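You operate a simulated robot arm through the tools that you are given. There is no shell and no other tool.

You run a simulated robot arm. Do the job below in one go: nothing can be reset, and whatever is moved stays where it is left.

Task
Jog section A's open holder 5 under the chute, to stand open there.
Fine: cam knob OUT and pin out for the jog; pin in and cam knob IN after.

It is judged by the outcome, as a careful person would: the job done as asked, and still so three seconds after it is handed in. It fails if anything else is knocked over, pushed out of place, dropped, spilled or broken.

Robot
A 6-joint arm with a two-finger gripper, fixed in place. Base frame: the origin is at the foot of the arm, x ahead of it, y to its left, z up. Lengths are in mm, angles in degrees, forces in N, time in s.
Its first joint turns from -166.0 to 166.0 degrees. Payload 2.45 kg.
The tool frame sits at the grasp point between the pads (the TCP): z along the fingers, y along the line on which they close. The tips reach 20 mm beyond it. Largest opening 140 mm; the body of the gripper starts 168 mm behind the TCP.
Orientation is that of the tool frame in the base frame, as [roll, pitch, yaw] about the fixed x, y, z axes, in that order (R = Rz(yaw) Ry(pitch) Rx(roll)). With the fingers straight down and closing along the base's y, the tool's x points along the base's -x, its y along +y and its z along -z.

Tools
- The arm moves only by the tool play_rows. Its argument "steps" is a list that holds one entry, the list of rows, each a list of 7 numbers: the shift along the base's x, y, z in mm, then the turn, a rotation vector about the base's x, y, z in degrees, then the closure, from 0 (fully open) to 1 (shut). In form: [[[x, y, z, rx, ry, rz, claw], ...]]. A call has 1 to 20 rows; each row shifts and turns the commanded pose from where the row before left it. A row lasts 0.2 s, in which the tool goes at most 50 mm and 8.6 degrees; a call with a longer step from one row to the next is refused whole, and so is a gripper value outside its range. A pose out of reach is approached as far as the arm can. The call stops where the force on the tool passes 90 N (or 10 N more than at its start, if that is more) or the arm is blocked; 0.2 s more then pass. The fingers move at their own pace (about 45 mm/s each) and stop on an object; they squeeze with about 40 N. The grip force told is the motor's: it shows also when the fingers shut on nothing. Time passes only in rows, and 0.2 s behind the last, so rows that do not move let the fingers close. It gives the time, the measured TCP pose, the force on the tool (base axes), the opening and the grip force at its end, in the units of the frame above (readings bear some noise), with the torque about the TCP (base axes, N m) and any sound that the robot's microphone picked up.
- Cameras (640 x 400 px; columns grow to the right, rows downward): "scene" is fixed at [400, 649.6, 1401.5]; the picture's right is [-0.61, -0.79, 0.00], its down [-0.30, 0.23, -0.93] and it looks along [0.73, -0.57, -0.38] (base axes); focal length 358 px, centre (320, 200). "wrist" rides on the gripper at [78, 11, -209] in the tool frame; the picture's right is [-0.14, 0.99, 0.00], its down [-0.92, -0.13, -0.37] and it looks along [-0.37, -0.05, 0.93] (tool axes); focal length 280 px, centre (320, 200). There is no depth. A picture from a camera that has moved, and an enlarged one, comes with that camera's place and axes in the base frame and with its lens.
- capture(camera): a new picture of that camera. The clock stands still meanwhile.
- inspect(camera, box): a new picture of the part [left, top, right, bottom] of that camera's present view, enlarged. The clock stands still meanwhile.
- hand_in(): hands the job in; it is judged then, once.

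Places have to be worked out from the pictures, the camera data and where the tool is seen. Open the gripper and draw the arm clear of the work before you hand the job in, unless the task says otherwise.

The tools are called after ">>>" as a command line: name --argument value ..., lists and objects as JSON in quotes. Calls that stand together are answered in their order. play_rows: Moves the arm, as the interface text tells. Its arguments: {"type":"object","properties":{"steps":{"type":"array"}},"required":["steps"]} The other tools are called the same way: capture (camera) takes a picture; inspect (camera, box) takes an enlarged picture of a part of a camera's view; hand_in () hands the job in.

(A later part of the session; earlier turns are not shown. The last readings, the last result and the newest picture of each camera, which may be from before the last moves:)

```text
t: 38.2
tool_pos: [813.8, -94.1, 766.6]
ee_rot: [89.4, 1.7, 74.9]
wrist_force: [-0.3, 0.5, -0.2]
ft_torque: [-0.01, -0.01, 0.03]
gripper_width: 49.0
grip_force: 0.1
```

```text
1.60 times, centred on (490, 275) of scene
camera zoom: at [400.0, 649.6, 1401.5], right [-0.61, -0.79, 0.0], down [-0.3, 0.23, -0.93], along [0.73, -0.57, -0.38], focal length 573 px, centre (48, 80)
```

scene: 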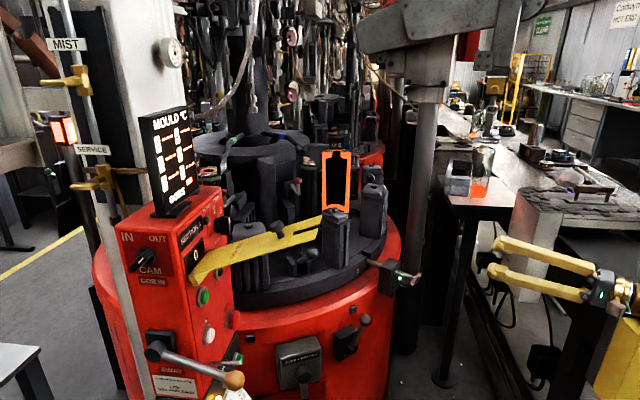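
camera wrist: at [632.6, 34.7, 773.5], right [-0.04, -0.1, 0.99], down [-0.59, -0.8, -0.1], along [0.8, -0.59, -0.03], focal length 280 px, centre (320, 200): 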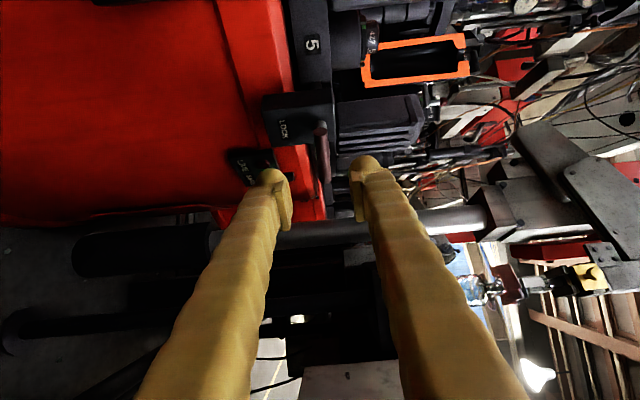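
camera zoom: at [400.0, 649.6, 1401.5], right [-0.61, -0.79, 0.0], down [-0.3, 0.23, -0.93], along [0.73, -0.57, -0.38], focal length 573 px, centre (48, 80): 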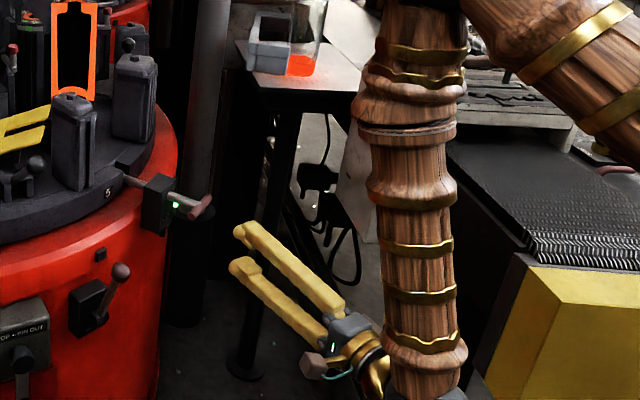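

The bar lies level with the finger gap. I advance so that the fingers straddle the T-bar above and below.

>>> play_rows --steps '[[[32, -8.6, 0.6, 0, 0, 0, 0.65], [32, -8.6, 0.6, 0, 0, 0, 0.65], [32, -8.6, 0.6, 0, 0, 0, 0.65], [32, -8.6, 0.6, 0, 0, 0, 0.65]]]'

>>> inspect --camera "wrist" --box '[220, 90, 420, 240]'

>>> inspect --camera "scene" --box '[350, 220, 480, 320]'

```text
t: 39.2
tool_pos: [941.8, -132.7, 770.3]
ee_rot: [89.6, 1.7, 75.0]
wrist_force: [-0.1, -0.7, -0.4]
ft_torque: [-0.04, 0.01, 0.0]
gripper_width: 48.9
grip_force: 0.0
```

```text
2.67 times, centred on (320, 165) of wrist
camera zoom: at [760.9, -2.3, 776.6], right [-0.03, -0.1, 0.99], down [-0.59, -0.8, -0.1], along [0.8, -0.59, -0.03], focal length 748 px, centre (320, 293)
```

zoom: 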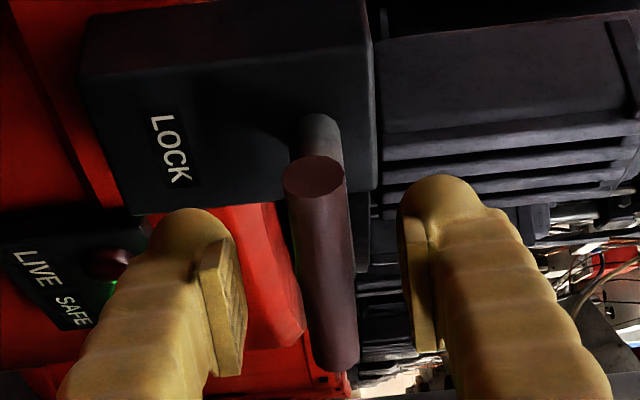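

```text
4.00 times, centred on (415, 270) of scene
camera zoom: at [400.0, 649.6, 1401.5], right [-0.61, -0.79, 0.0], down [-0.3, 0.23, -0.93], along [0.73, -0.57, -0.38], focal length 1432 px, centre (-60, -80)
```

zoom: 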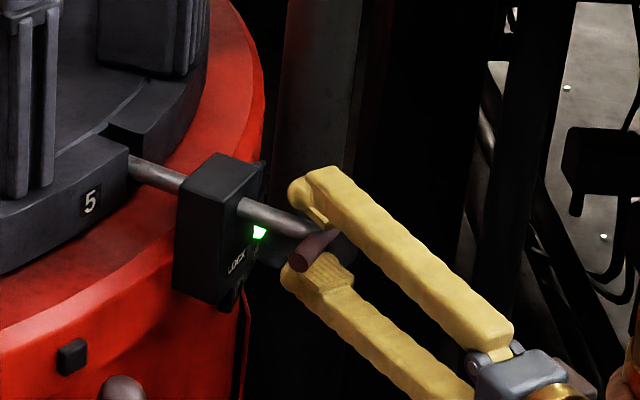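

Both fingers straddle the T-bar evenly. I close on it.

>>> play_rows --steps '[[[0, 0, 0, 0, 0, 0, 1], [0, 0, 0, 0, 0, 0, 1], [0, 0, 0, 0, 0, 0, 1], [0, 0, 0, 0, 0, 0, 1]]]'

>>> inspect --camera "scene" --box '[350, 220, 480, 320]'

```text
t: 40.2
tool_pos: [942.0, -133.5, 772.9]
ee_rot: [89.3, 1.7, 75.0]
wrist_force: [-3.0, 0.0, 33.7]
ft_torque: [0.28, -0.44, 0.05]
gripper_width: 16.7
grip_force: 42.5
```

```text
4.00 times, centred on (415, 270) of scene
camera zoom: at [400.0, 649.6, 1401.5], right [-0.61, -0.79, 0.0], down [-0.3, 0.23, -0.93], along [0.73, -0.57, -0.38], focal length 1432 px, centre (-60, -80)
```

zoom: 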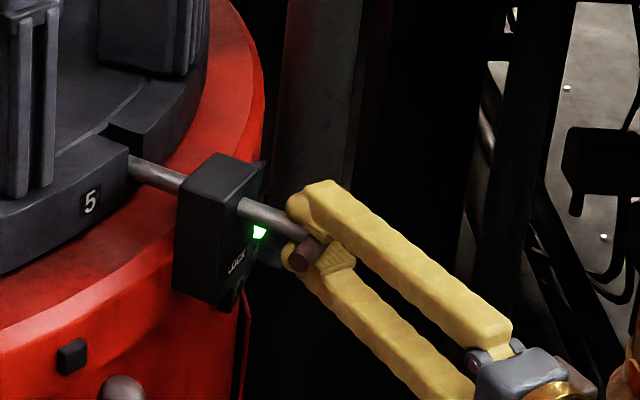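

Gripped at 16.7 mm. I pull the pin outward along its axis, 45 mm to start.

>>> play_rows --steps '[[[0, 0, 2, 0, 0, 0, 1], [-8.7, -2.3, 0, 0, 0, 0, 1], [-8.7, -2.3, 0, 0, 0, 0, 1], [-8.7, -2.3, 0, 0, 0, 0, 1], [-8.7, -2.3, 0, 0, 0, 0, 1], [-8.7, -2.3, 0, 0, 0, 0, 1]]]'

>>> inspect --camera "scene" --box '[350, 220, 480, 320]'

>>> inspect --camera "wrist" --box '[180, 60, 420, 240]'

```text
t: 41.6
tool_pos: [900.8, -139.8, 771.6]
ee_rot: [89.3, 1.8, 75.4]
wrist_force: [23.2, 13.1, 40.6]
ft_torque: [0.08, -0.4, 0.14]
gripper_width: 16.9
grip_force: 42.5
```

```text
4.00 times, centred on (415, 270) of scene
camera zoom: at [400.0, 649.6, 1401.5], right [-0.61, -0.79, 0.0], down [-0.3, 0.23, -0.93], along [0.73, -0.57, -0.38], focal length 1432 px, centre (-60, -80)
```

zoom: 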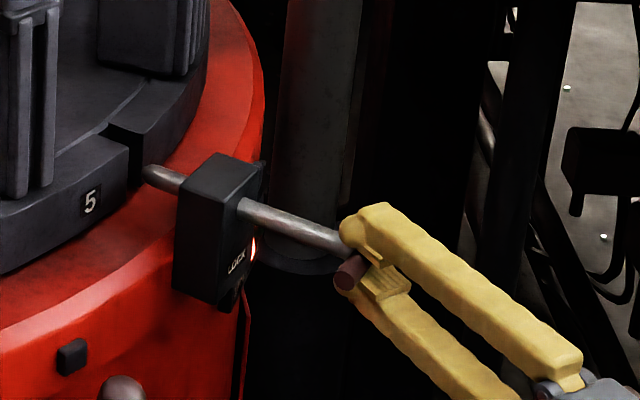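

```text
2.22 times, centred on (300, 150) of wrist
camera zoom: at [717.4, -10.7, 778.0], right [-0.04, -0.1, 0.99], down [-0.59, -0.8, -0.1], along [0.81, -0.59, -0.03], focal length 623 px, centre (364, 311)
```

zoom: 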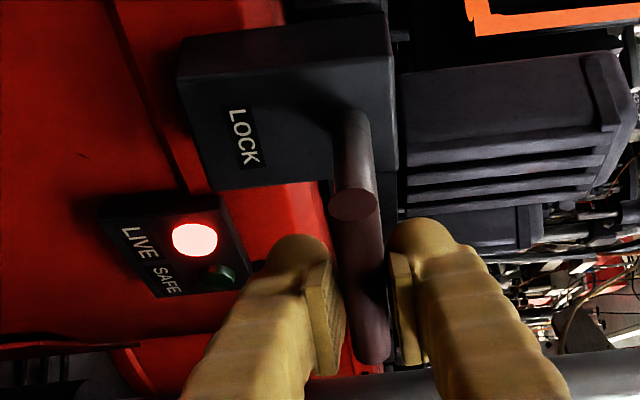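

The lamp changed to LIVE and the pin tip has left the notch. I pull a little more to be sure it's fully out.

>>> play_rows --steps '[[[-4.8, -1.3, 0, 0, 0, 0, 1], [-4.8, -1.3, 0, 0, 0, 0, 1], [-4.8, -1.3, 0, 0, 0, 0, 1]]]'

>>> inspect --camera "scene" --box '[350, 220, 480, 320]'

```text
t: 42.4
tool_pos: [882.8, -146.2, 765.9]
ee_rot: [90.0, 1.8, 75.1]
wrist_force: [-0.2, -0.6, -0.2]
ft_torque: [0.02, 0.01, 0.0]
gripper_width: 0.0
grip_force: 29.4
```

```text
4.00 times, centred on (415, 270) of scene
camera zoom: at [400.0, 649.6, 1401.5], right [-0.61, -0.79, 0.0], down [-0.3, 0.23, -0.93], along [0.73, -0.57, -0.38], focal length 1432 px, centre (-60, -80)
```

zoom: 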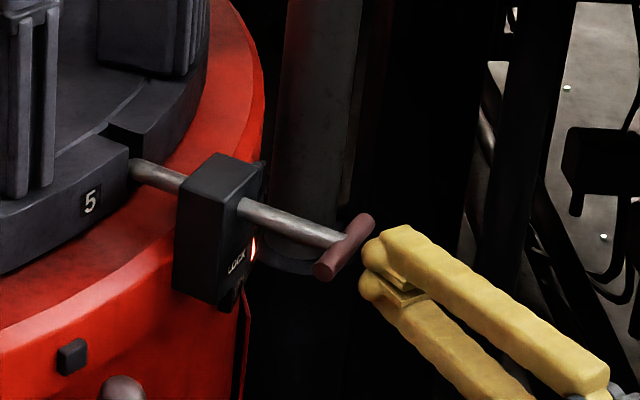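

The fingers squeezed off the bar at the end of its travel and the pin slipped back by perhaps 15 mm (lamp still LIVE). I open and re-grip the bar deeper.

>>> play_rows --steps '[[[0, 0, 0, 0, 0, 0, 0.65], [0, 0, 0, 0, 0, 0, 0.65], [0, 0, 3, 0, 0, 0, 0.65], [15, 3, 1, 0, 0, 0, 0.65], [16, 3, 0, 0, 0, 0, 0.65], [16, 3, 0, 0, 0, 0, 0.65]]]'

>>> inspect --camera "wrist" --box '[180, 60, 420, 240]'

>>> inspect --camera "scene" --box '[350, 220, 480, 320]'

```text
t: 43.8
tool_pos: [932.1, -134.7, 774.0]
ee_rot: [89.5, 1.7, 75.0]
wrist_force: [-0.3, 0.6, -0.5]
ft_torque: [0.01, -0.01, 0.0]
gripper_width: 49.0
grip_force: 0.1
```

```text
2.22 times, centred on (300, 150) of wrist
camera zoom: at [750.6, -5.7, 781.3], right [-0.03, -0.1, 0.99], down [-0.59, -0.8, -0.1], along [0.8, -0.59, -0.03], focal length 623 px, centre (364, 311)
```

zoom: 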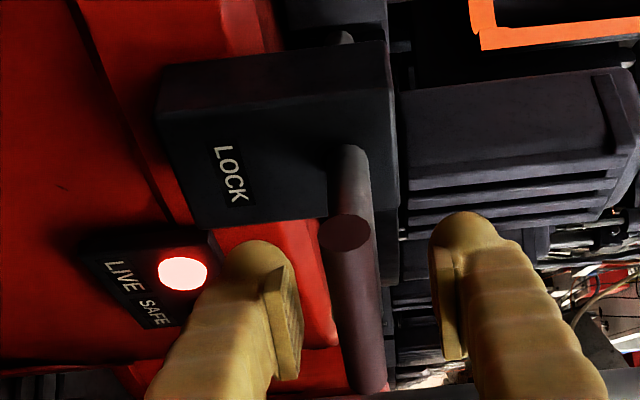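

```text
4.00 times, centred on (415, 270) of scene
camera zoom: at [400.0, 649.6, 1401.5], right [-0.61, -0.79, 0.0], down [-0.3, 0.23, -0.93], along [0.73, -0.57, -0.38], focal length 1432 px, centre (-60, -80)
```

zoom: 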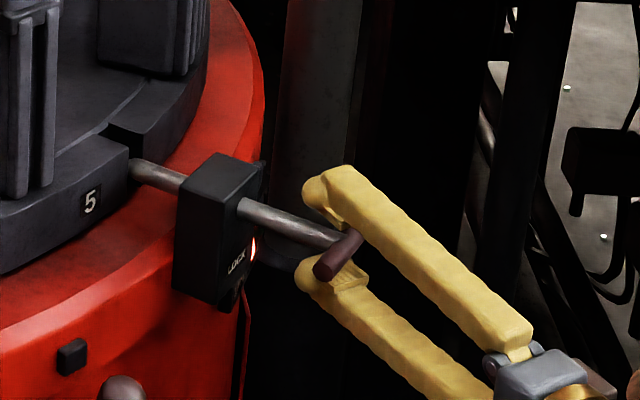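

The bar sits slightly low in the gap; I lower 4 mm, close, and draw it out gently about 20 mm.

>>> play_rows --steps '[[[0, 0, -4, 0, 0, 0, 0.65], [0, 0, 0, 0, 0, 0, 1], [0, 0, 0, 0, 0, 0, 1], [0, 0, 0, 0, 0, 0, 1], [0, 0, 0, 0, 0, 0, 1], [-4.8, -1.3, 0, 0, 0, 0, 1], [-4.8, -1.3, 0, 0, 0, 0, 1], [-4.8, -1.3, 0, 0, 0, 0, 1], [-4.8, -1.3, 0, 0, 0, 0, 1], [0, 0, 0, 0, 0, 0, 1]]]'

>>> inspect --camera "scene" --box '[350, 220, 480, 320]'

```text
t: 46.0
tool_pos: [912.7, -140.9, 771.0]
ee_rot: [89.5, 1.6, 74.9]
wrist_force: [23.9, 9.4, 37.8]
ft_torque: [0.27, -0.39, 0.01]
gripper_width: 16.9
grip_force: 42.4
```

```text
4.00 times, centred on (415, 270) of scene
camera zoom: at [400.0, 649.6, 1401.5], right [-0.61, -0.79, 0.0], down [-0.3, 0.23, -0.93], along [0.73, -0.57, -0.38], focal length 1432 px, centre (-60, -80)
```

zoom: 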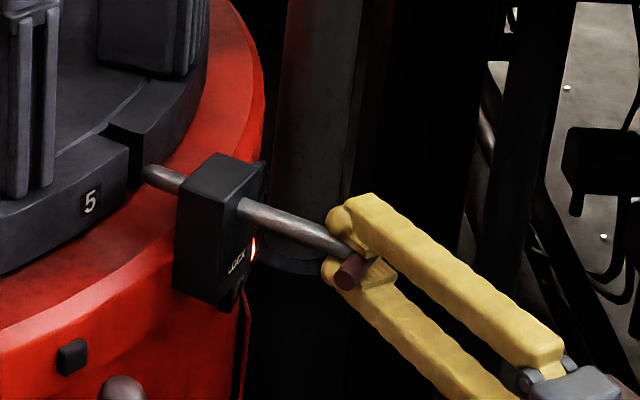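

The pin is out at its stop with its tip clear of the rim. I open the fingers and see if it stays.

>>> play_rows --steps '[[[0, 0, 0, 0, 0, 0, 0.6], [0, 0, 0, 0, 0, 0, 0.6], [0, 0, 0, 0, 0, 0, 0.6], [0, 0, 0, 0, 0, 0, 0.6]]]'

>>> inspect --camera "scene" --box '[350, 220, 480, 320]'

>>> inspect --camera "wrist" --box '[180, 60, 420, 240]'

```text
t: 47.0
tool_pos: [911.7, -141.9, 771.0]
ee_rot: [89.6, 1.6, 74.9]
wrist_force: [-0.4, -0.1, 0.0]
ft_torque: [-0.01, 0.01, 0.01]
gripper_width: 56.1
grip_force: 0.1
```

```text
4.00 times, centred on (415, 270) of scene
camera zoom: at [400.0, 649.6, 1401.5], right [-0.61, -0.79, 0.0], down [-0.3, 0.23, -0.93], along [0.73, -0.57, -0.38], focal length 1432 px, centre (-60, -80)
```

zoom: 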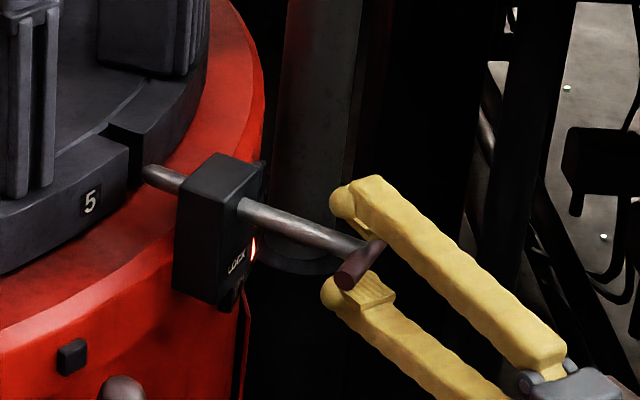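

```text
2.22 times, centred on (300, 150) of wrist
camera zoom: at [730.6, -12.0, 777.3], right [-0.03, -0.1, 0.99], down [-0.59, -0.8, -0.1], along [0.8, -0.59, -0.03], focal length 623 px, centre (364, 311)
```

zoom: 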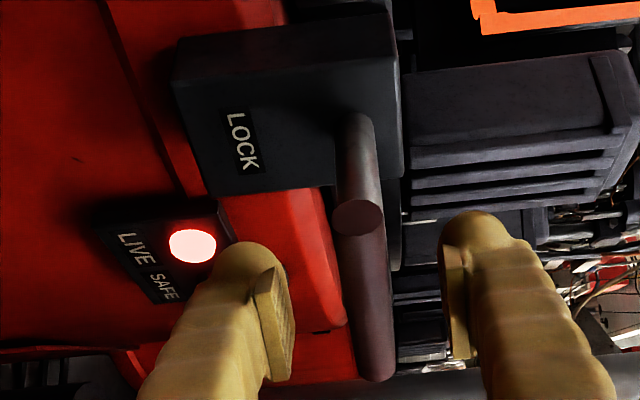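

The pin stays out (LIVE lit). JOG's face comes out at (957, 489, 900) from two wrist views, pressing direction 45°. I back away from the handle, rise, and swing to a spot about 120 mm in front of JOG with closed fingers, below the yellow hasp.

>>> play_rows --steps '[[[-33, 9, 0, 0, 0, 0, 0.6], [-33, 9, 0, 0, 0, 0, 0.6], [-33, 9, 0, 0, 0, 0, 0.6], [-33, 9, 0, 0, 0, 0, 1], [0, 10, 43, 0, 0, 0, 1], [0, 10, 43, 0, 0, 0, 1], [0, 10, 43, 0, 0, 0, 1], [5, 42, 0, 0, 0, 8.5, 1], [5, 42, 0, 0, 0, 8.5, 1], [5, 42, 0, 0, 0, 8.5, 1], [5, 42, 0, 0, 0, 8.5, 1], [5, 42, 0, 0, 0, 8.5, 1], [5, 42, 0, 0, 0, 8.5, 1]]]'

>>> capture --camera "wrist"

>>> capture --camera "scene"

```text
t: 49.8
tool_pos: [832.7, 176.0, 895.0]
ee_rot: [89.6, 1.8, 126.2]
wrist_force: [-0.7, 0.0, -0.1]
ft_torque: [0.0, 0.01, -0.01]
gripper_width: 0.0
grip_force: 29.1
out of reach, approached as far as the arm can: row 5, 6, 7, 8
```

```text
taken
camera wrist: at [617.0, 116.3, 901.5], right [0.06, -0.09, 0.99], down [0.25, -0.96, -0.1], along [0.97, 0.25, -0.03], focal length 280 px, centre (320, 200)
```

wrist: 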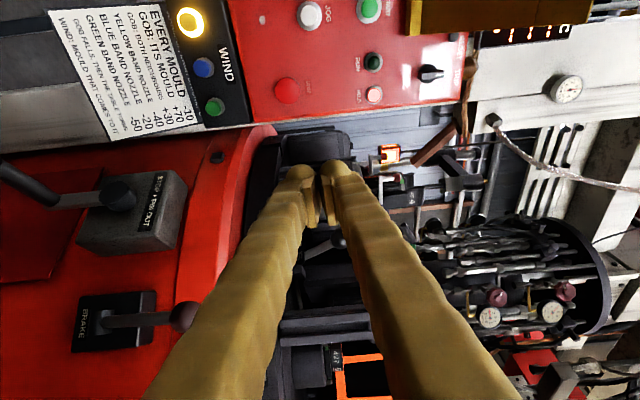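

```text
taken
```

scene: 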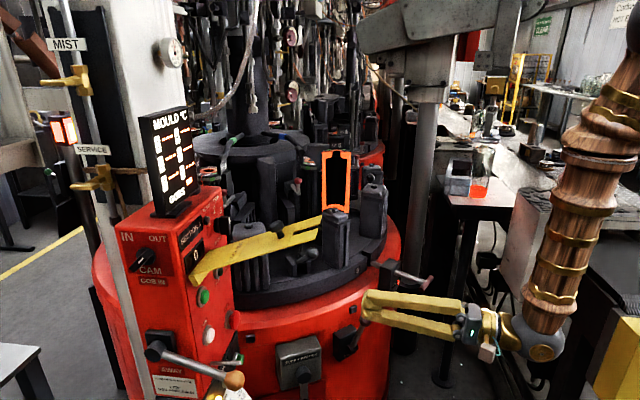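

Good, clear of everything; the BRAKE lever and STOP+PIN OUT crank are below me. I go on to the spot in front of JOG.

>>> play_rows --steps '[[[2, 45, 1, 0, 0, 2.2, 1], [2, 45, 1, 0, 0, 2.2, 1], [2, 45, 1, 0, 0, 2.2, 1], [2, 45, 1, 0, 0, 2.2, 1]]]'

>>> capture --camera "wrist"

>>> capture --camera "scene"

```text
t: 50.8
tool_pos: [841.0, 357.7, 900.5]
ee_rot: [89.6, 1.7, 134.8]
wrist_force: [-0.6, 1.3, -0.3]
ft_torque: [0.07, -0.02, 0.0]
gripper_width: 0.0
grip_force: 29.2
```

```text
taken
camera wrist: at [637.3, 265.5, 907.2], right [0.07, -0.08, 0.99], down [0.39, -0.91, -0.1], along [0.92, 0.4, -0.03], focal length 280 px, centre (320, 200)
```

wrist: 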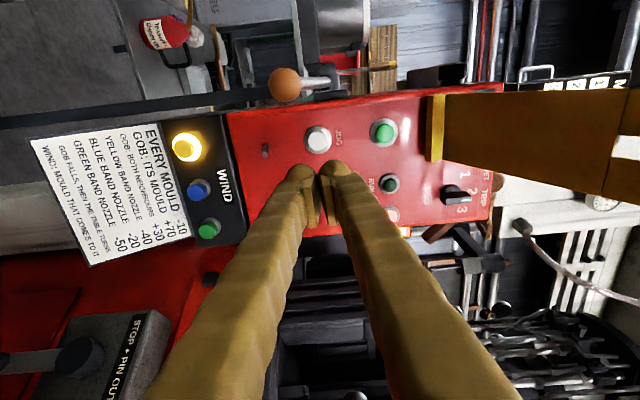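

```text
taken
```

scene: 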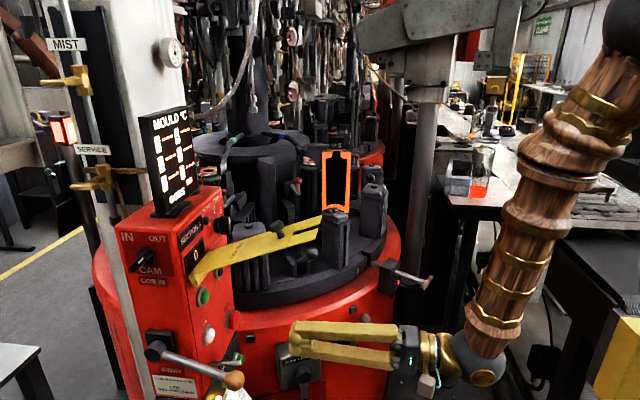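

JOG shows at the predicted place, just left of my line. I shift onto the press line and advance to about 12 mm before contact.

>>> play_rows --steps '[[[20, 26, 0, 0, 0, 0, 1], [20, 26, 0, 0, 0, 0, 1], [19.5, 23.5, 0, 0, 0, 0, 1], [16.9, 16.9, 0, 0, 0, 0, 1], [16.9, 16.9, 0, 0, 0, 0, 1]]]'

>>> capture --camera "wrist"

>>> inspect --camera "scene" --box '[140, 260, 300, 400]'

```text
t: 52.0
tool_pos: [935.6, 466.1, 900.6]
ee_rot: [89.6, 1.8, 134.8]
wrist_force: [-0.1, -0.8, -0.2]
ft_torque: [-0.01, -0.02, 0.01]
gripper_width: 0.2
grip_force: 29.3
```

```text
taken
camera wrist: at [731.1, 374.7, 906.9], right [0.07, -0.08, 0.99], down [0.39, -0.92, -0.1], along [0.92, 0.4, -0.03], focal length 280 px, centre (320, 200)
```

wrist: 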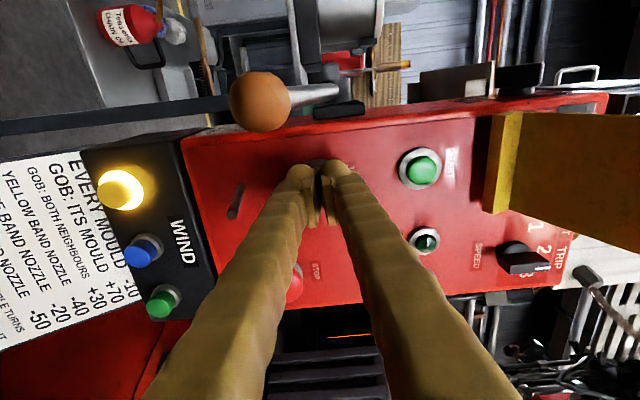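

```text
2.86 times, centred on (220, 330) of scene
camera zoom: at [400.0, 649.6, 1401.5], right [-0.61, -0.79, 0.0], down [-0.3, 0.23, -0.93], along [0.73, -0.57, -0.38], focal length 1023 px, centre (606, -171)
```

zoom: 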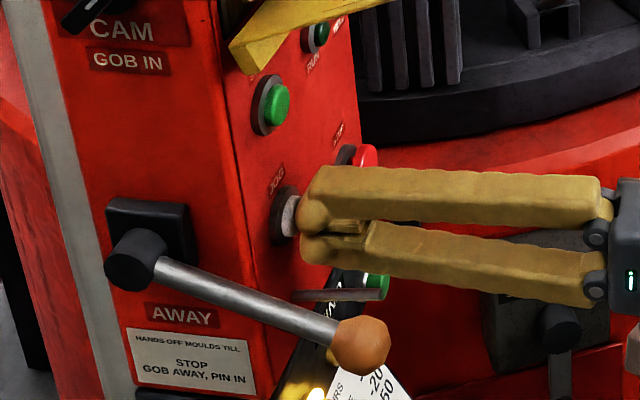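

The closed fingertips are right in front of the white JOG button, clear of the lever and wind rod. I press in slowly 14 mm and watch the force and the table.

>>> play_rows --steps '[[[2.8, 2.8, 0, 0, 0, 0, 1], [2.8, 2.8, 0, 0, 0, 0, 1], [2.1, 2.1, 0, 0, 0, 0, 1], [2.1, 2.1, 0, 0, 0, 0, 1]]]'

>>> capture --camera "scene"

>>> inspect --camera "wrist" --box '[240, 100, 440, 240]'

```text
t: 53.0
tool_pos: [943.7, 475.6, 900.0]
ee_rot: [89.5, 1.8, 134.8]
wrist_force: [-19.1, -14.4, 3.1]
ft_torque: [0.03, -0.01, 0.11]
gripper_width: 5.6
grip_force: 29.2
heard: click
```

```text
taken
```

scene: 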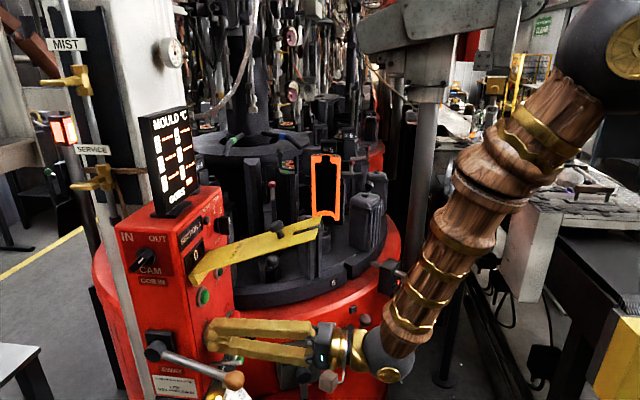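

```text
2.86 times, centred on (340, 170) of wrist
camera zoom: at [740.2, 383.3, 906.5], right [0.07, -0.08, 0.99], down [0.39, -0.91, -0.1], along [0.92, 0.4, -0.03], focal length 801 px, centre (263, 286)
```

zoom: 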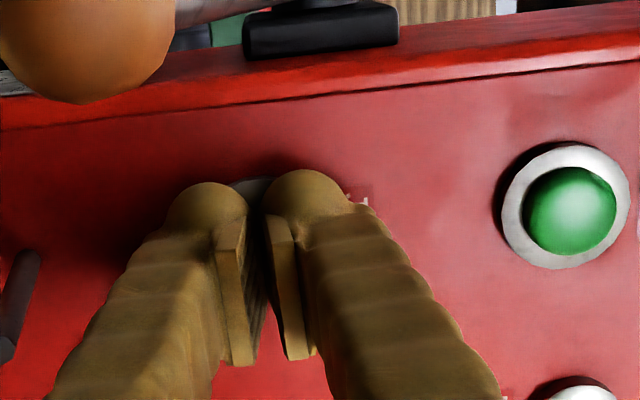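

It clicked and the table is turning (holder 5 shifts toward the panel, i.e. toward the chute side). I hold the button and follow the turn in short steps.

>>> play_rows --steps '[[[0.5, 0.5, 0, 0, 0, 0, 1], [0, 0, 0, 0, 0, 0, 1]]]'

>>> capture --camera "scene"

```text
t: 53.6
tool_pos: [945.3, 474.4, 900.3]
ee_rot: [89.6, 1.7, 134.8]
wrist_force: [-22.9, -18.3, 5.5]
ft_torque: [0.03, -0.01, 0.12]
gripper_width: 6.0
grip_force: 29.7
```

```text
taken
```

scene: 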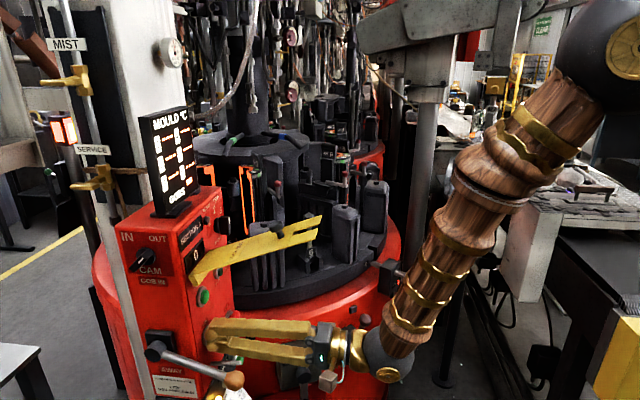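

The table turned quickly; holder 5 is now behind the hasp area. I zoom in to see where it stands.

>>> inspect --camera "scene" --box '[190, 120, 430, 300]'

>>> inspect --camera "scene" --box '[330, 240, 440, 320]'

```text
2.22 times, centred on (310, 210) of scene
camera zoom: at [400.0, 649.6, 1401.5], right [-0.61, -0.79, 0.0], down [-0.3, 0.23, -0.93], along [0.73, -0.57, -0.38], focal length 796 px, centre (342, 178)
```

zoom: 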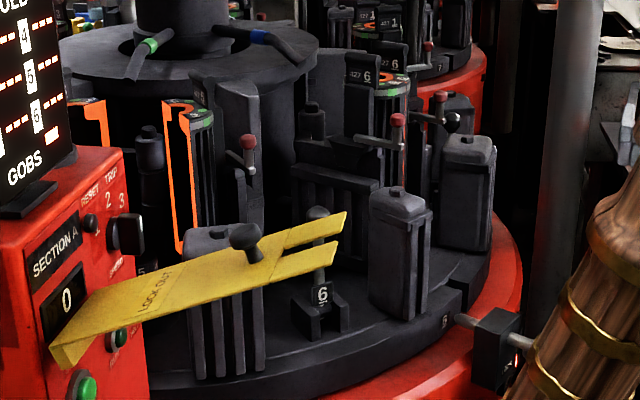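

```text
5.00 times, centred on (385, 280) of scene
camera zoom: at [400.0, 649.6, 1401.5], right [-0.61, -0.79, 0.0], down [-0.3, 0.23, -0.93], along [0.73, -0.57, -0.38], focal length 1790 px, centre (-5, -200)
```

zoom: 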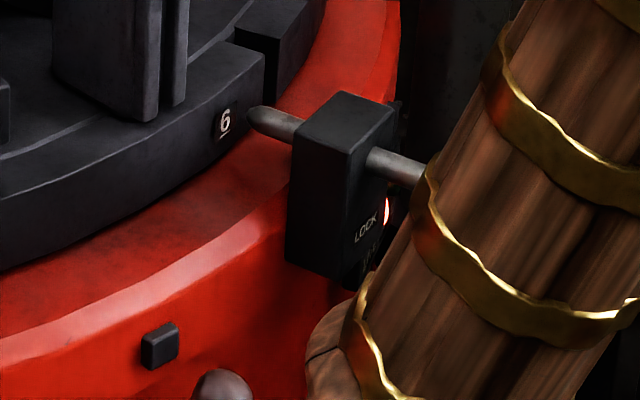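

Holder 6's notch is approaching the pin, so the table seems to be finishing one station's index. I hold one more short moment and check.

>>> play_rows --steps '[[[0, 0, 0, 0, 0, 0, 1]]]'

>>> inspect --camera "scene" --box '[190, 120, 430, 300]'

>>> inspect --camera "scene" --box '[330, 240, 440, 320]'

```text
t: 54.0
tool_pos: [944.2, 475.9, 899.7]
ee_rot: [89.5, 1.6, 134.8]
wrist_force: [-23.0, -19.3, 4.9]
ft_torque: [0.0, -0.05, 0.12]
gripper_width: 5.8
grip_force: 29.3
```

```text
2.22 times, centred on (310, 210) of scene
camera zoom: at [400.0, 649.6, 1401.5], right [-0.61, -0.79, 0.0], down [-0.3, 0.23, -0.93], along [0.73, -0.57, -0.38], focal length 796 px, centre (342, 178)
```

zoom: 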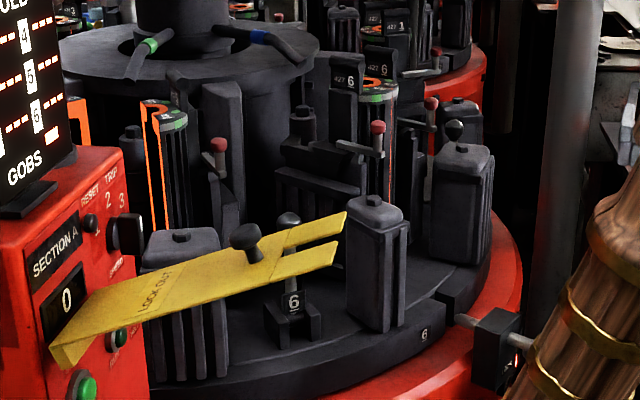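

```text
5.00 times, centred on (385, 280) of scene
camera zoom: at [400.0, 649.6, 1401.5], right [-0.61, -0.79, 0.0], down [-0.3, 0.23, -0.93], along [0.73, -0.57, -0.38], focal length 1790 px, centre (-5, -200)
```

zoom: 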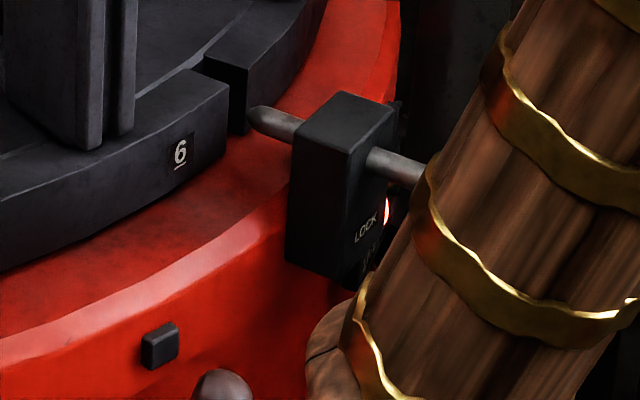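

Notch 6 is now in line with the pin; the motion has nearly ended. I check whether it stops by itself.

>>> play_rows --steps '[[[0, 0, 0, 0, 0, 0, 1]]]'

>>> inspect --camera "scene" --box '[190, 120, 430, 300]'

>>> inspect --camera "scene" --box '[330, 240, 440, 320]'

```text
t: 54.4
tool_pos: [944.6, 475.1, 900.5]
ee_rot: [89.6, 1.7, 134.8]
wrist_force: [-23.9, -18.8, 3.9]
ft_torque: [0.01, -0.03, 0.16]
gripper_width: 6.0
grip_force: 29.9
```

```text
2.22 times, centred on (310, 210) of scene
camera zoom: at [400.0, 649.6, 1401.5], right [-0.61, -0.79, 0.0], down [-0.3, 0.23, -0.93], along [0.73, -0.57, -0.38], focal length 796 px, centre (342, 178)
```

zoom: 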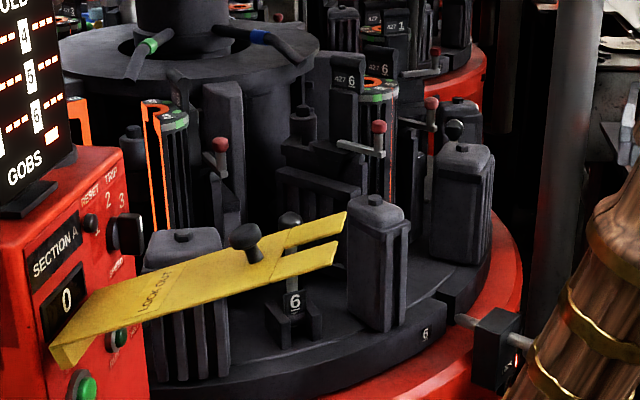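

```text
5.00 times, centred on (385, 280) of scene
camera zoom: at [400.0, 649.6, 1401.5], right [-0.61, -0.79, 0.0], down [-0.3, 0.23, -0.93], along [0.73, -0.57, -0.38], focal length 1790 px, centre (-5, -200)
```

zoom: 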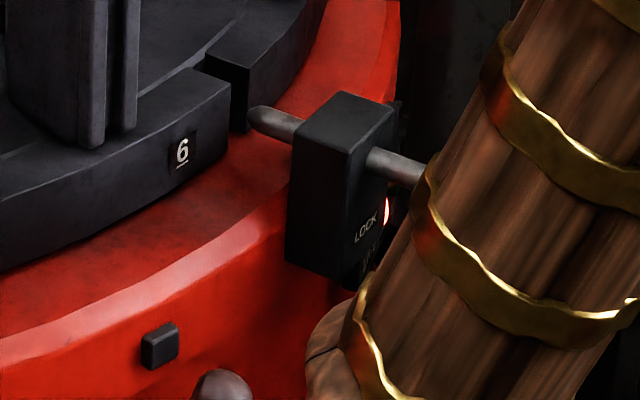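

One press of JOG indexed the table exactly one station and it stopped; holder 5 is still open, now where 4 was. Before pressing again I'll verify which station is under the chute, so I back away and go up for a look.

>>> play_rows --steps '[[[-21, -21, 0, 0, 0, 0, 1], [-21, -21, 0, 0, 0, 0, 1], [-21, -21, 0, 0, 0, 0, 1], [-21, -21, 0, 0, 0, 0, 1], [-8, -45, 0, 0, 0, 0, 1], [-8, -45, 0, 0, 0, 0, 1], [-8, -45, 0, 0, 0, 0, 1], [-8, -45, 0, 0, 0, 0, 1], [2, -26, 40, 0, 0, 0, 1], [2, -26, 40, 0, 0, 0, 1], [2, -26, 40, 0, 0, 0, 1], [2, -26, 40, 0, 0, 0, 1], [2, -26, 40, 0, 0, 0, 1], [2, -26, 40, 0, 0, 0, 1], [2, -26, 40, 0, 0, 0, 1], [2, -26, 40, 0, 0, 0, 1], [2, -26, 40, 0, 0, 0, 1], [2, -26, 40, -5.3, 5.3, 0, 1], [2, -26, 40, -5.3, 5.3, 0, 1]]]'

>>> capture --camera "wrist"

>>> capture --camera "scene"

```text
t: 58.4
tool_pos: [852.7, -75.2, 1338.5]
ee_rot: [104.7, 1.7, 135.2]
wrist_force: [-0.3, 0.2, 0.1]
ft_torque: [0.03, -0.03, -0.02]
gripper_width: 0.1
grip_force: 29.7
```

```text
taken
camera wrist: at [655.9, -160.8, 1399.2], right [0.25, 0.1, 0.96], down [0.38, -0.93, 0.0], along [0.89, 0.37, -0.27], focal length 280 px, centre (320, 200)
```

wrist: 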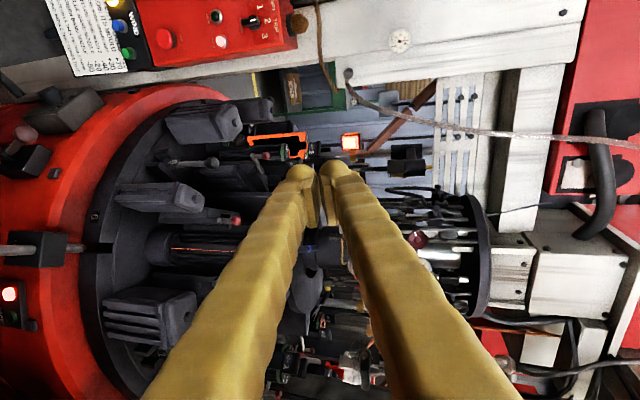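

```text
taken
```

scene: 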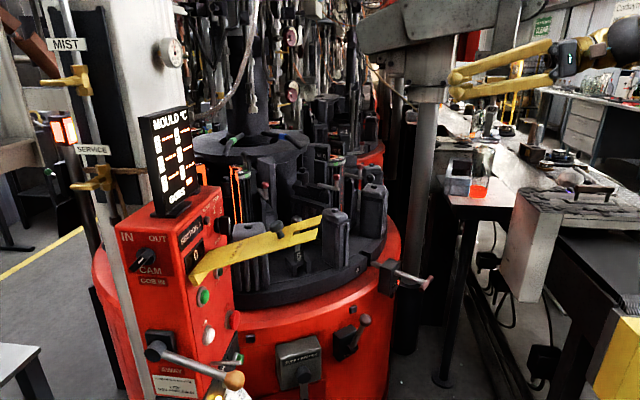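

The table stands still after release. I zoom on the trough and the stations near it.

>>> inspect --camera "wrist" --box '[240, 70, 460, 210]'

>>> inspect --camera "wrist" --box '[220, 200, 400, 400]'

```text
2.86 times, centred on (350, 140) of wrist
camera zoom: at [655.9, -160.8, 1399.2], right [0.25, 0.1, 0.96], down [0.38, -0.93, 0.0], along [0.89, 0.37, -0.27], focal length 801 px, centre (234, 371)
```

zoom: 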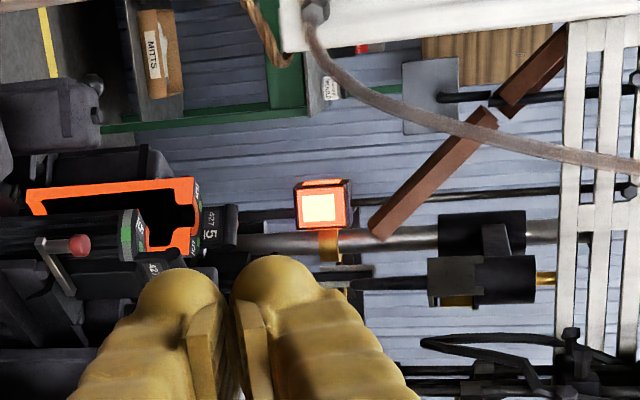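

```text
2.00 times, centred on (310, 300) of wrist
camera zoom: at [655.9, -160.8, 1399.2], right [0.25, 0.1, 0.96], down [0.38, -0.93, 0.0], along [0.89, 0.37, -0.27], focal length 561 px, centre (340, 0)
```

zoom: 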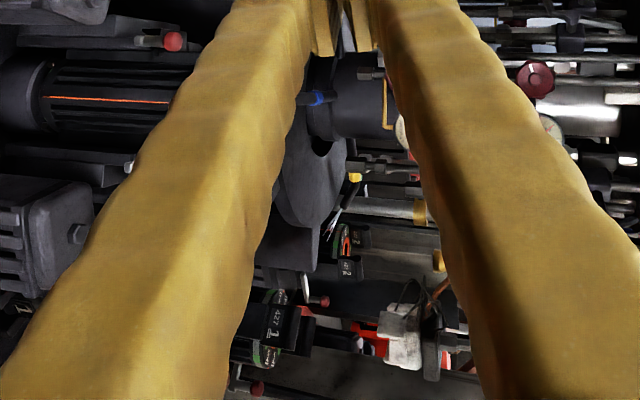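

The trough (the same form stands at the next section too) hangs over the outer side of the next station, where holder 4 stands now. To be careful I also look at the pale block near the far right of the table.

>>> inspect --camera "scene" --box '[280, 40, 360, 130]'

>>> play_rows --steps '[[[0, -30, 20, 0, 0, -8, 0], [0, -30, 20, 0, 0, -8, 0], [0, -30, 20, 0, 0, -8, 0]]]'

>>> capture --camera "wrist"

>>> inspect --camera "wrist" --box '[220, 60, 420, 220]'

>>> inspect --camera "wrist" --box '[270, 180, 400, 330]'

```text
4.44 times, centred on (320, 85) of scene
camera zoom: at [400.0, 649.6, 1401.5], right [-0.61, -0.79, 0.0], down [-0.3, 0.23, -0.93], along [0.73, -0.57, -0.38], focal length 1592 px, centre (320, 711)
```

zoom: 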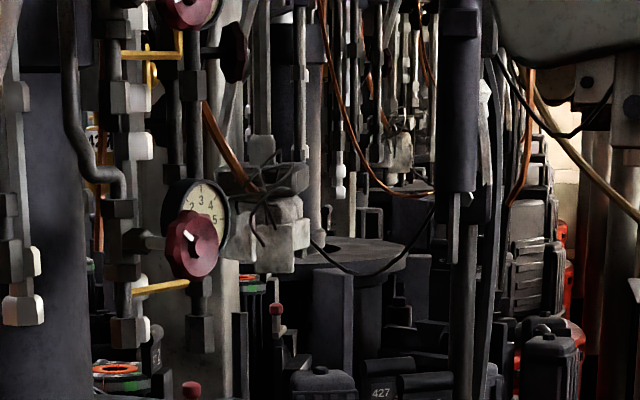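

```text
t: 59.2
tool_pos: [851.1, -165.8, 1399.2]
ee_rot: [104.6, 1.7, 111.3]
wrist_force: [0.2, -1.3, 0.2]
ft_torque: [0.01, -0.01, 0.0]
gripper_width: 69.8
grip_force: 0.0
```

```text
taken
camera wrist: at [636.4, -162.9, 1459.6], right [0.27, -0.01, 0.96], down [-0.03, -1.0, 0.0], along [0.96, -0.03, -0.27], focal length 280 px, centre (320, 200)
```

wrist: 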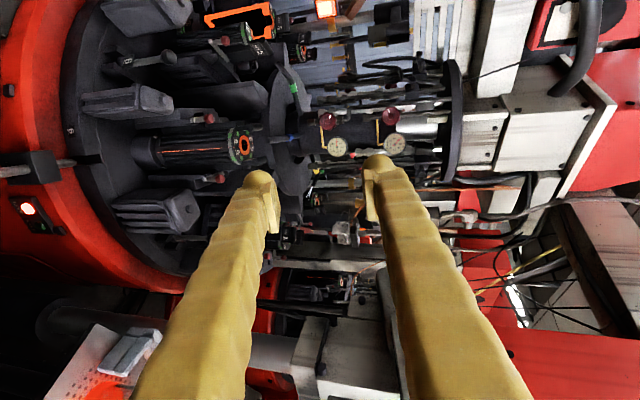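

```text
2.50 times, centred on (320, 140) of wrist
camera zoom: at [636.4, -162.9, 1459.6], right [0.27, -0.01, 0.96], down [-0.03, -1.0, 0.0], along [0.96, -0.03, -0.27], focal length 701 px, centre (320, 350)
```

zoom: 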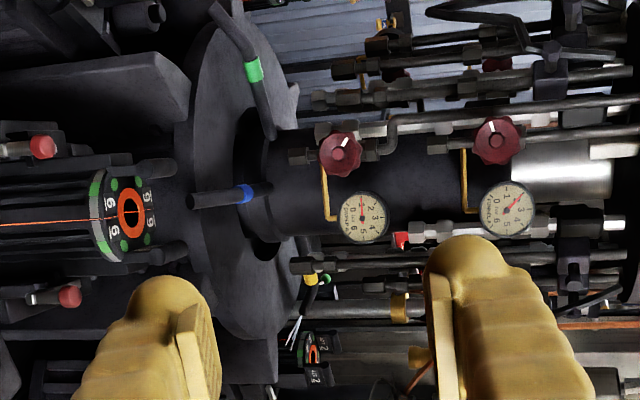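

```text
2.67 times, centred on (335, 255) of wrist
camera zoom: at [636.4, -162.9, 1459.6], right [0.27, -0.01, 0.96], down [-0.03, -1.0, 0.0], along [0.96, -0.03, -0.27], focal length 748 px, centre (280, 53)
```

zoom: 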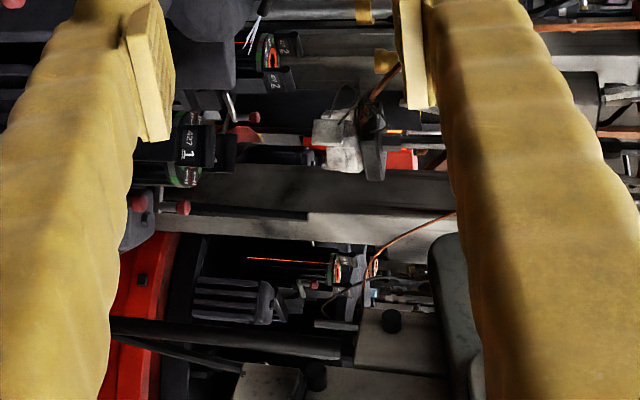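

There is a hanging block tied with wire near (1746, −330, 1242), and the rust trough on the other side. I look at both at full magnification to decide which is the chute.

>>> inspect --camera "wrist" --box '[320, 200, 385, 240]'

>>> inspect --camera "wrist" --box '[270, 150, 380, 250]'

>>> inspect --camera "scene" --box '[290, 0, 350, 110]'

>>> inspect --camera "scene" --box '[0, 0, 90, 140]'

```text
9.85 times, centred on (352, 220) of wrist
camera zoom: at [636.4, -162.9, 1459.6], right [0.27, -0.01, 0.96], down [-0.03, -1.0, 0.0], along [0.96, -0.03, -0.27], focal length 2761 px, centre (0, 3)
```

zoom: 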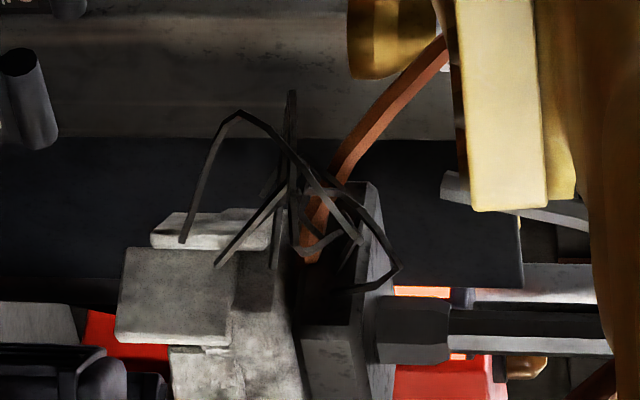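

```text
4.00 times, centred on (325, 200) of wrist
camera zoom: at [636.4, -162.9, 1459.6], right [0.27, -0.01, 0.96], down [-0.03, -1.0, 0.0], along [0.96, -0.03, -0.27], focal length 1122 px, centre (300, 200)
```

zoom: 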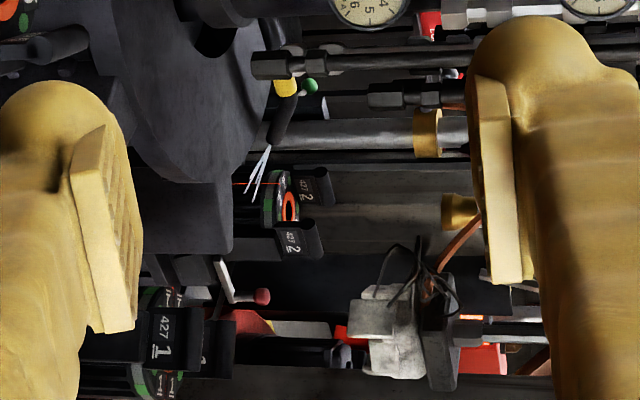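

```text
3.64 times, centred on (320, 55) of scene
camera zoom: at [400.0, 649.6, 1401.5], right [-0.61, -0.79, 0.0], down [-0.3, 0.23, -0.93], along [0.73, -0.57, -0.38], focal length 1302 px, centre (320, 727)
```

zoom: 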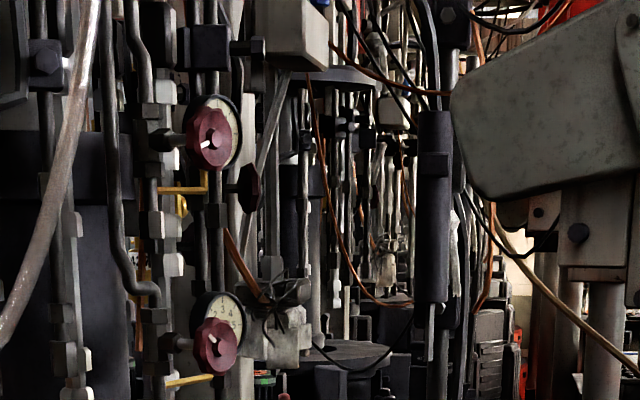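

```text
2.86 times, centred on (45, 70) of scene
camera zoom: at [400.0, 649.6, 1401.5], right [-0.61, -0.79, 0.0], down [-0.3, 0.23, -0.93], along [0.73, -0.57, -0.38], focal length 1023 px, centre (1106, 571)
```

zoom: 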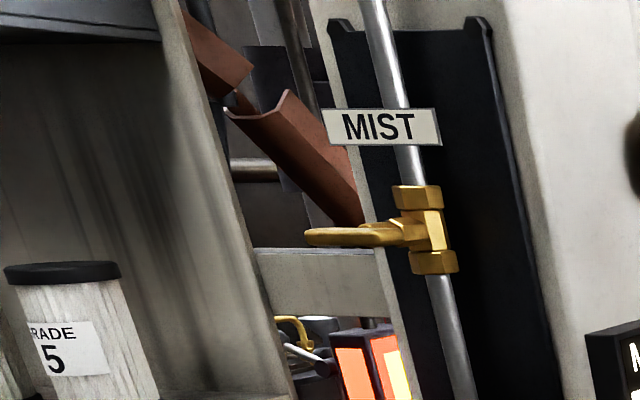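

The scene zoom settles it: the rust U-troughs are the gob chute (upper trough pouring into the lower), feeding the station after the present one. I go back to JOG for one more index.

>>> play_rows --steps '[[[0, 30, -20, 0, 0, 8, 1], [0, 30, -20, 0, 0, 8, 1], [0, 30, -20, 0, 0, 8, 1], [-2, 26, -40, 5.3, -5.3, 0, 1], [-2, 26, -40, 5.3, -5.3, 0, 1], [-2, 26, -40, 0, 0, 0, 1], [-2, 26, -40, 0, 0, 0, 1], [-2, 26, -40, 0, 0, 0, 1], [-2, 26, -40, 0, 0, 0, 1], [-2, 26, -40, 0, 0, 0, 1], [-2, 26, -40, 0, 0, 0, 1], [-2, 26, -40, 0, 0, 0, 1], [-2, 26, -40, 0, 0, 0, 1], [-2, 26, -40, 0, 0, 0, 1], [8, 45, 0, 0, 0, 0, 1], [8, 45, 0, 0, 0, 0, 1], [8, 45, 0, 0, 0, 0, 1], [8, 45, 0, 0, 0, 0, 1]]]'

>>> capture --camera "wrist"

>>> capture --camera "scene"

```text
t: 63.0
tool_pos: [859.4, 393.8, 899.8]
ee_rot: [89.5, 1.7, 134.8]
wrist_force: [-0.1, -0.2, 0.2]
ft_torque: [-0.04, -0.03, 0.01]
gripper_width: 0.0
grip_force: 29.5
```

```text
taken
camera wrist: at [656.5, 301.8, 906.5], right [0.07, -0.08, 0.99], down [0.39, -0.92, -0.1], along [0.92, 0.4, -0.03], focal length 280 px, centre (320, 200)
```

wrist: 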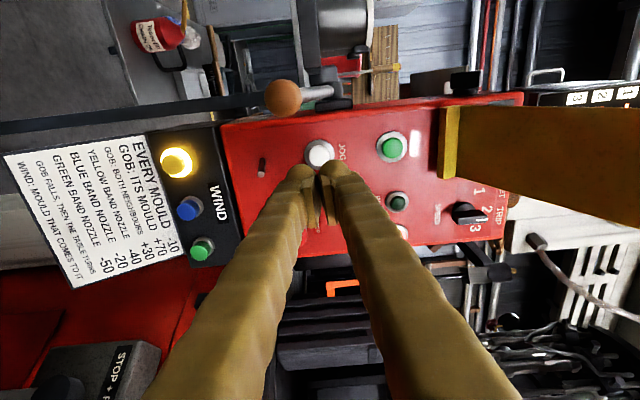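

```text
taken
```

scene: 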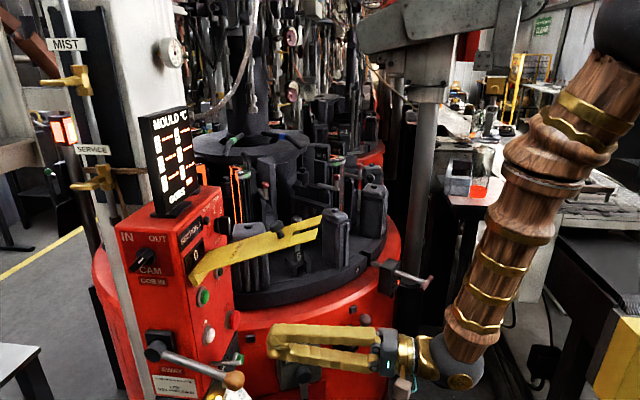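

Everything is as before; I advance to just before the button and press again.

>>> play_rows --steps '[[[19, 18, 0.2, 0, 0, 0, 1], [19, 18, 0.2, 0, 0, 0, 1], [19, 18, 0.2, 0, 0, 0, 1], [19, 18, 0.2, 0, 0, 0, 1], [2.8, 2.8, 0, 0, 0, 0, 1], [2.8, 2.8, 0, 0, 0, 0, 1], [2.1, 2.1, 0, 0, 0, 0, 1], [2.1, 2.1, 0, 0, 0, 0, 1]]]'

>>> inspect --camera "scene" --box '[190, 120, 430, 300]'

```text
t: 64.8
tool_pos: [944.8, 473.3, 900.1]
ee_rot: [89.6, 1.7, 134.8]
wrist_force: [-22.4, -14.7, 2.6]
ft_torque: [-0.02, 0.0, 0.25]
gripper_width: 6.0
grip_force: 29.2
heard: click
```

```text
2.22 times, centred on (310, 210) of scene
camera zoom: at [400.0, 649.6, 1401.5], right [-0.61, -0.79, 0.0], down [-0.3, 0.23, -0.93], along [0.73, -0.57, -0.38], focal length 796 px, centre (342, 178)
```

zoom: 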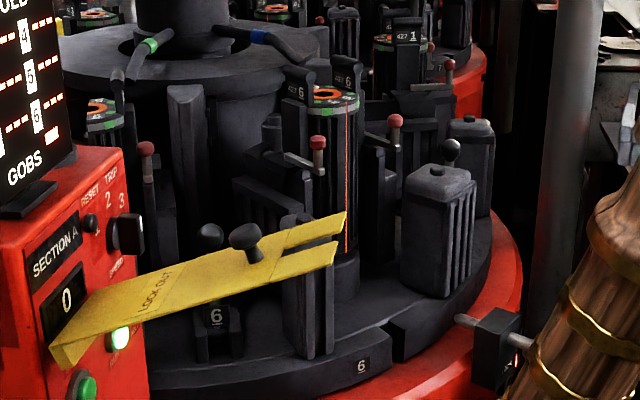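

It clicked, RUN lit, and the table is indexing again. I hold until it settles.

>>> play_rows --steps '[[[0.3, 0.3, 0, 0, 0, 0, 1], [0, 0, 0, 0, 0, 0, 1], [0, 0, 0, 0, 0, 0, 1], [0, 0, 0, 0, 0, 0, 1]]]'

>>> inspect --camera "scene" --box '[190, 120, 430, 300]'

>>> inspect --camera "scene" --box '[330, 240, 440, 320]'

```text
t: 65.8
tool_pos: [945.5, 473.3, 900.4]
ee_rot: [89.6, 1.8, 134.8]
wrist_force: [-30.0, -14.0, -0.9]
ft_torque: [-0.07, 0.08, 0.39]
gripper_width: 6.0
grip_force: 29.1
```

```text
2.22 times, centred on (310, 210) of scene
camera zoom: at [400.0, 649.6, 1401.5], right [-0.61, -0.79, 0.0], down [-0.3, 0.23, -0.93], along [0.73, -0.57, -0.38], focal length 796 px, centre (342, 178)
```

zoom: 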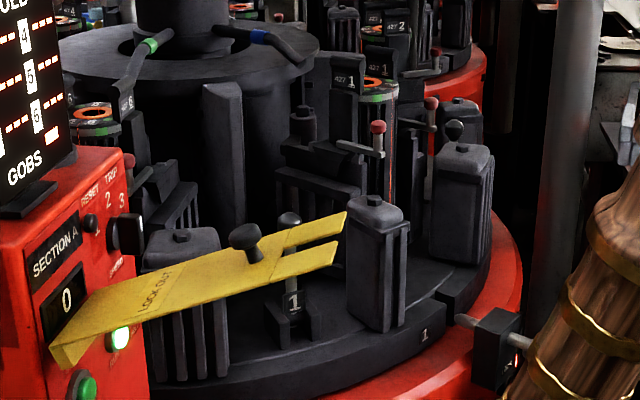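

```text
5.00 times, centred on (385, 280) of scene
camera zoom: at [400.0, 649.6, 1401.5], right [-0.61, -0.79, 0.0], down [-0.3, 0.23, -0.93], along [0.73, -0.57, -0.38], focal length 1790 px, centre (-5, -200)
```

zoom: 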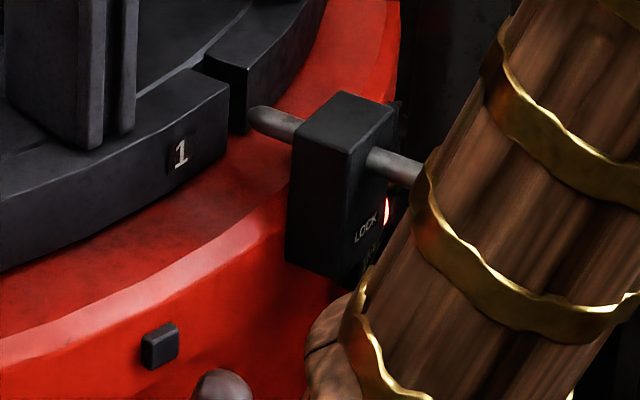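

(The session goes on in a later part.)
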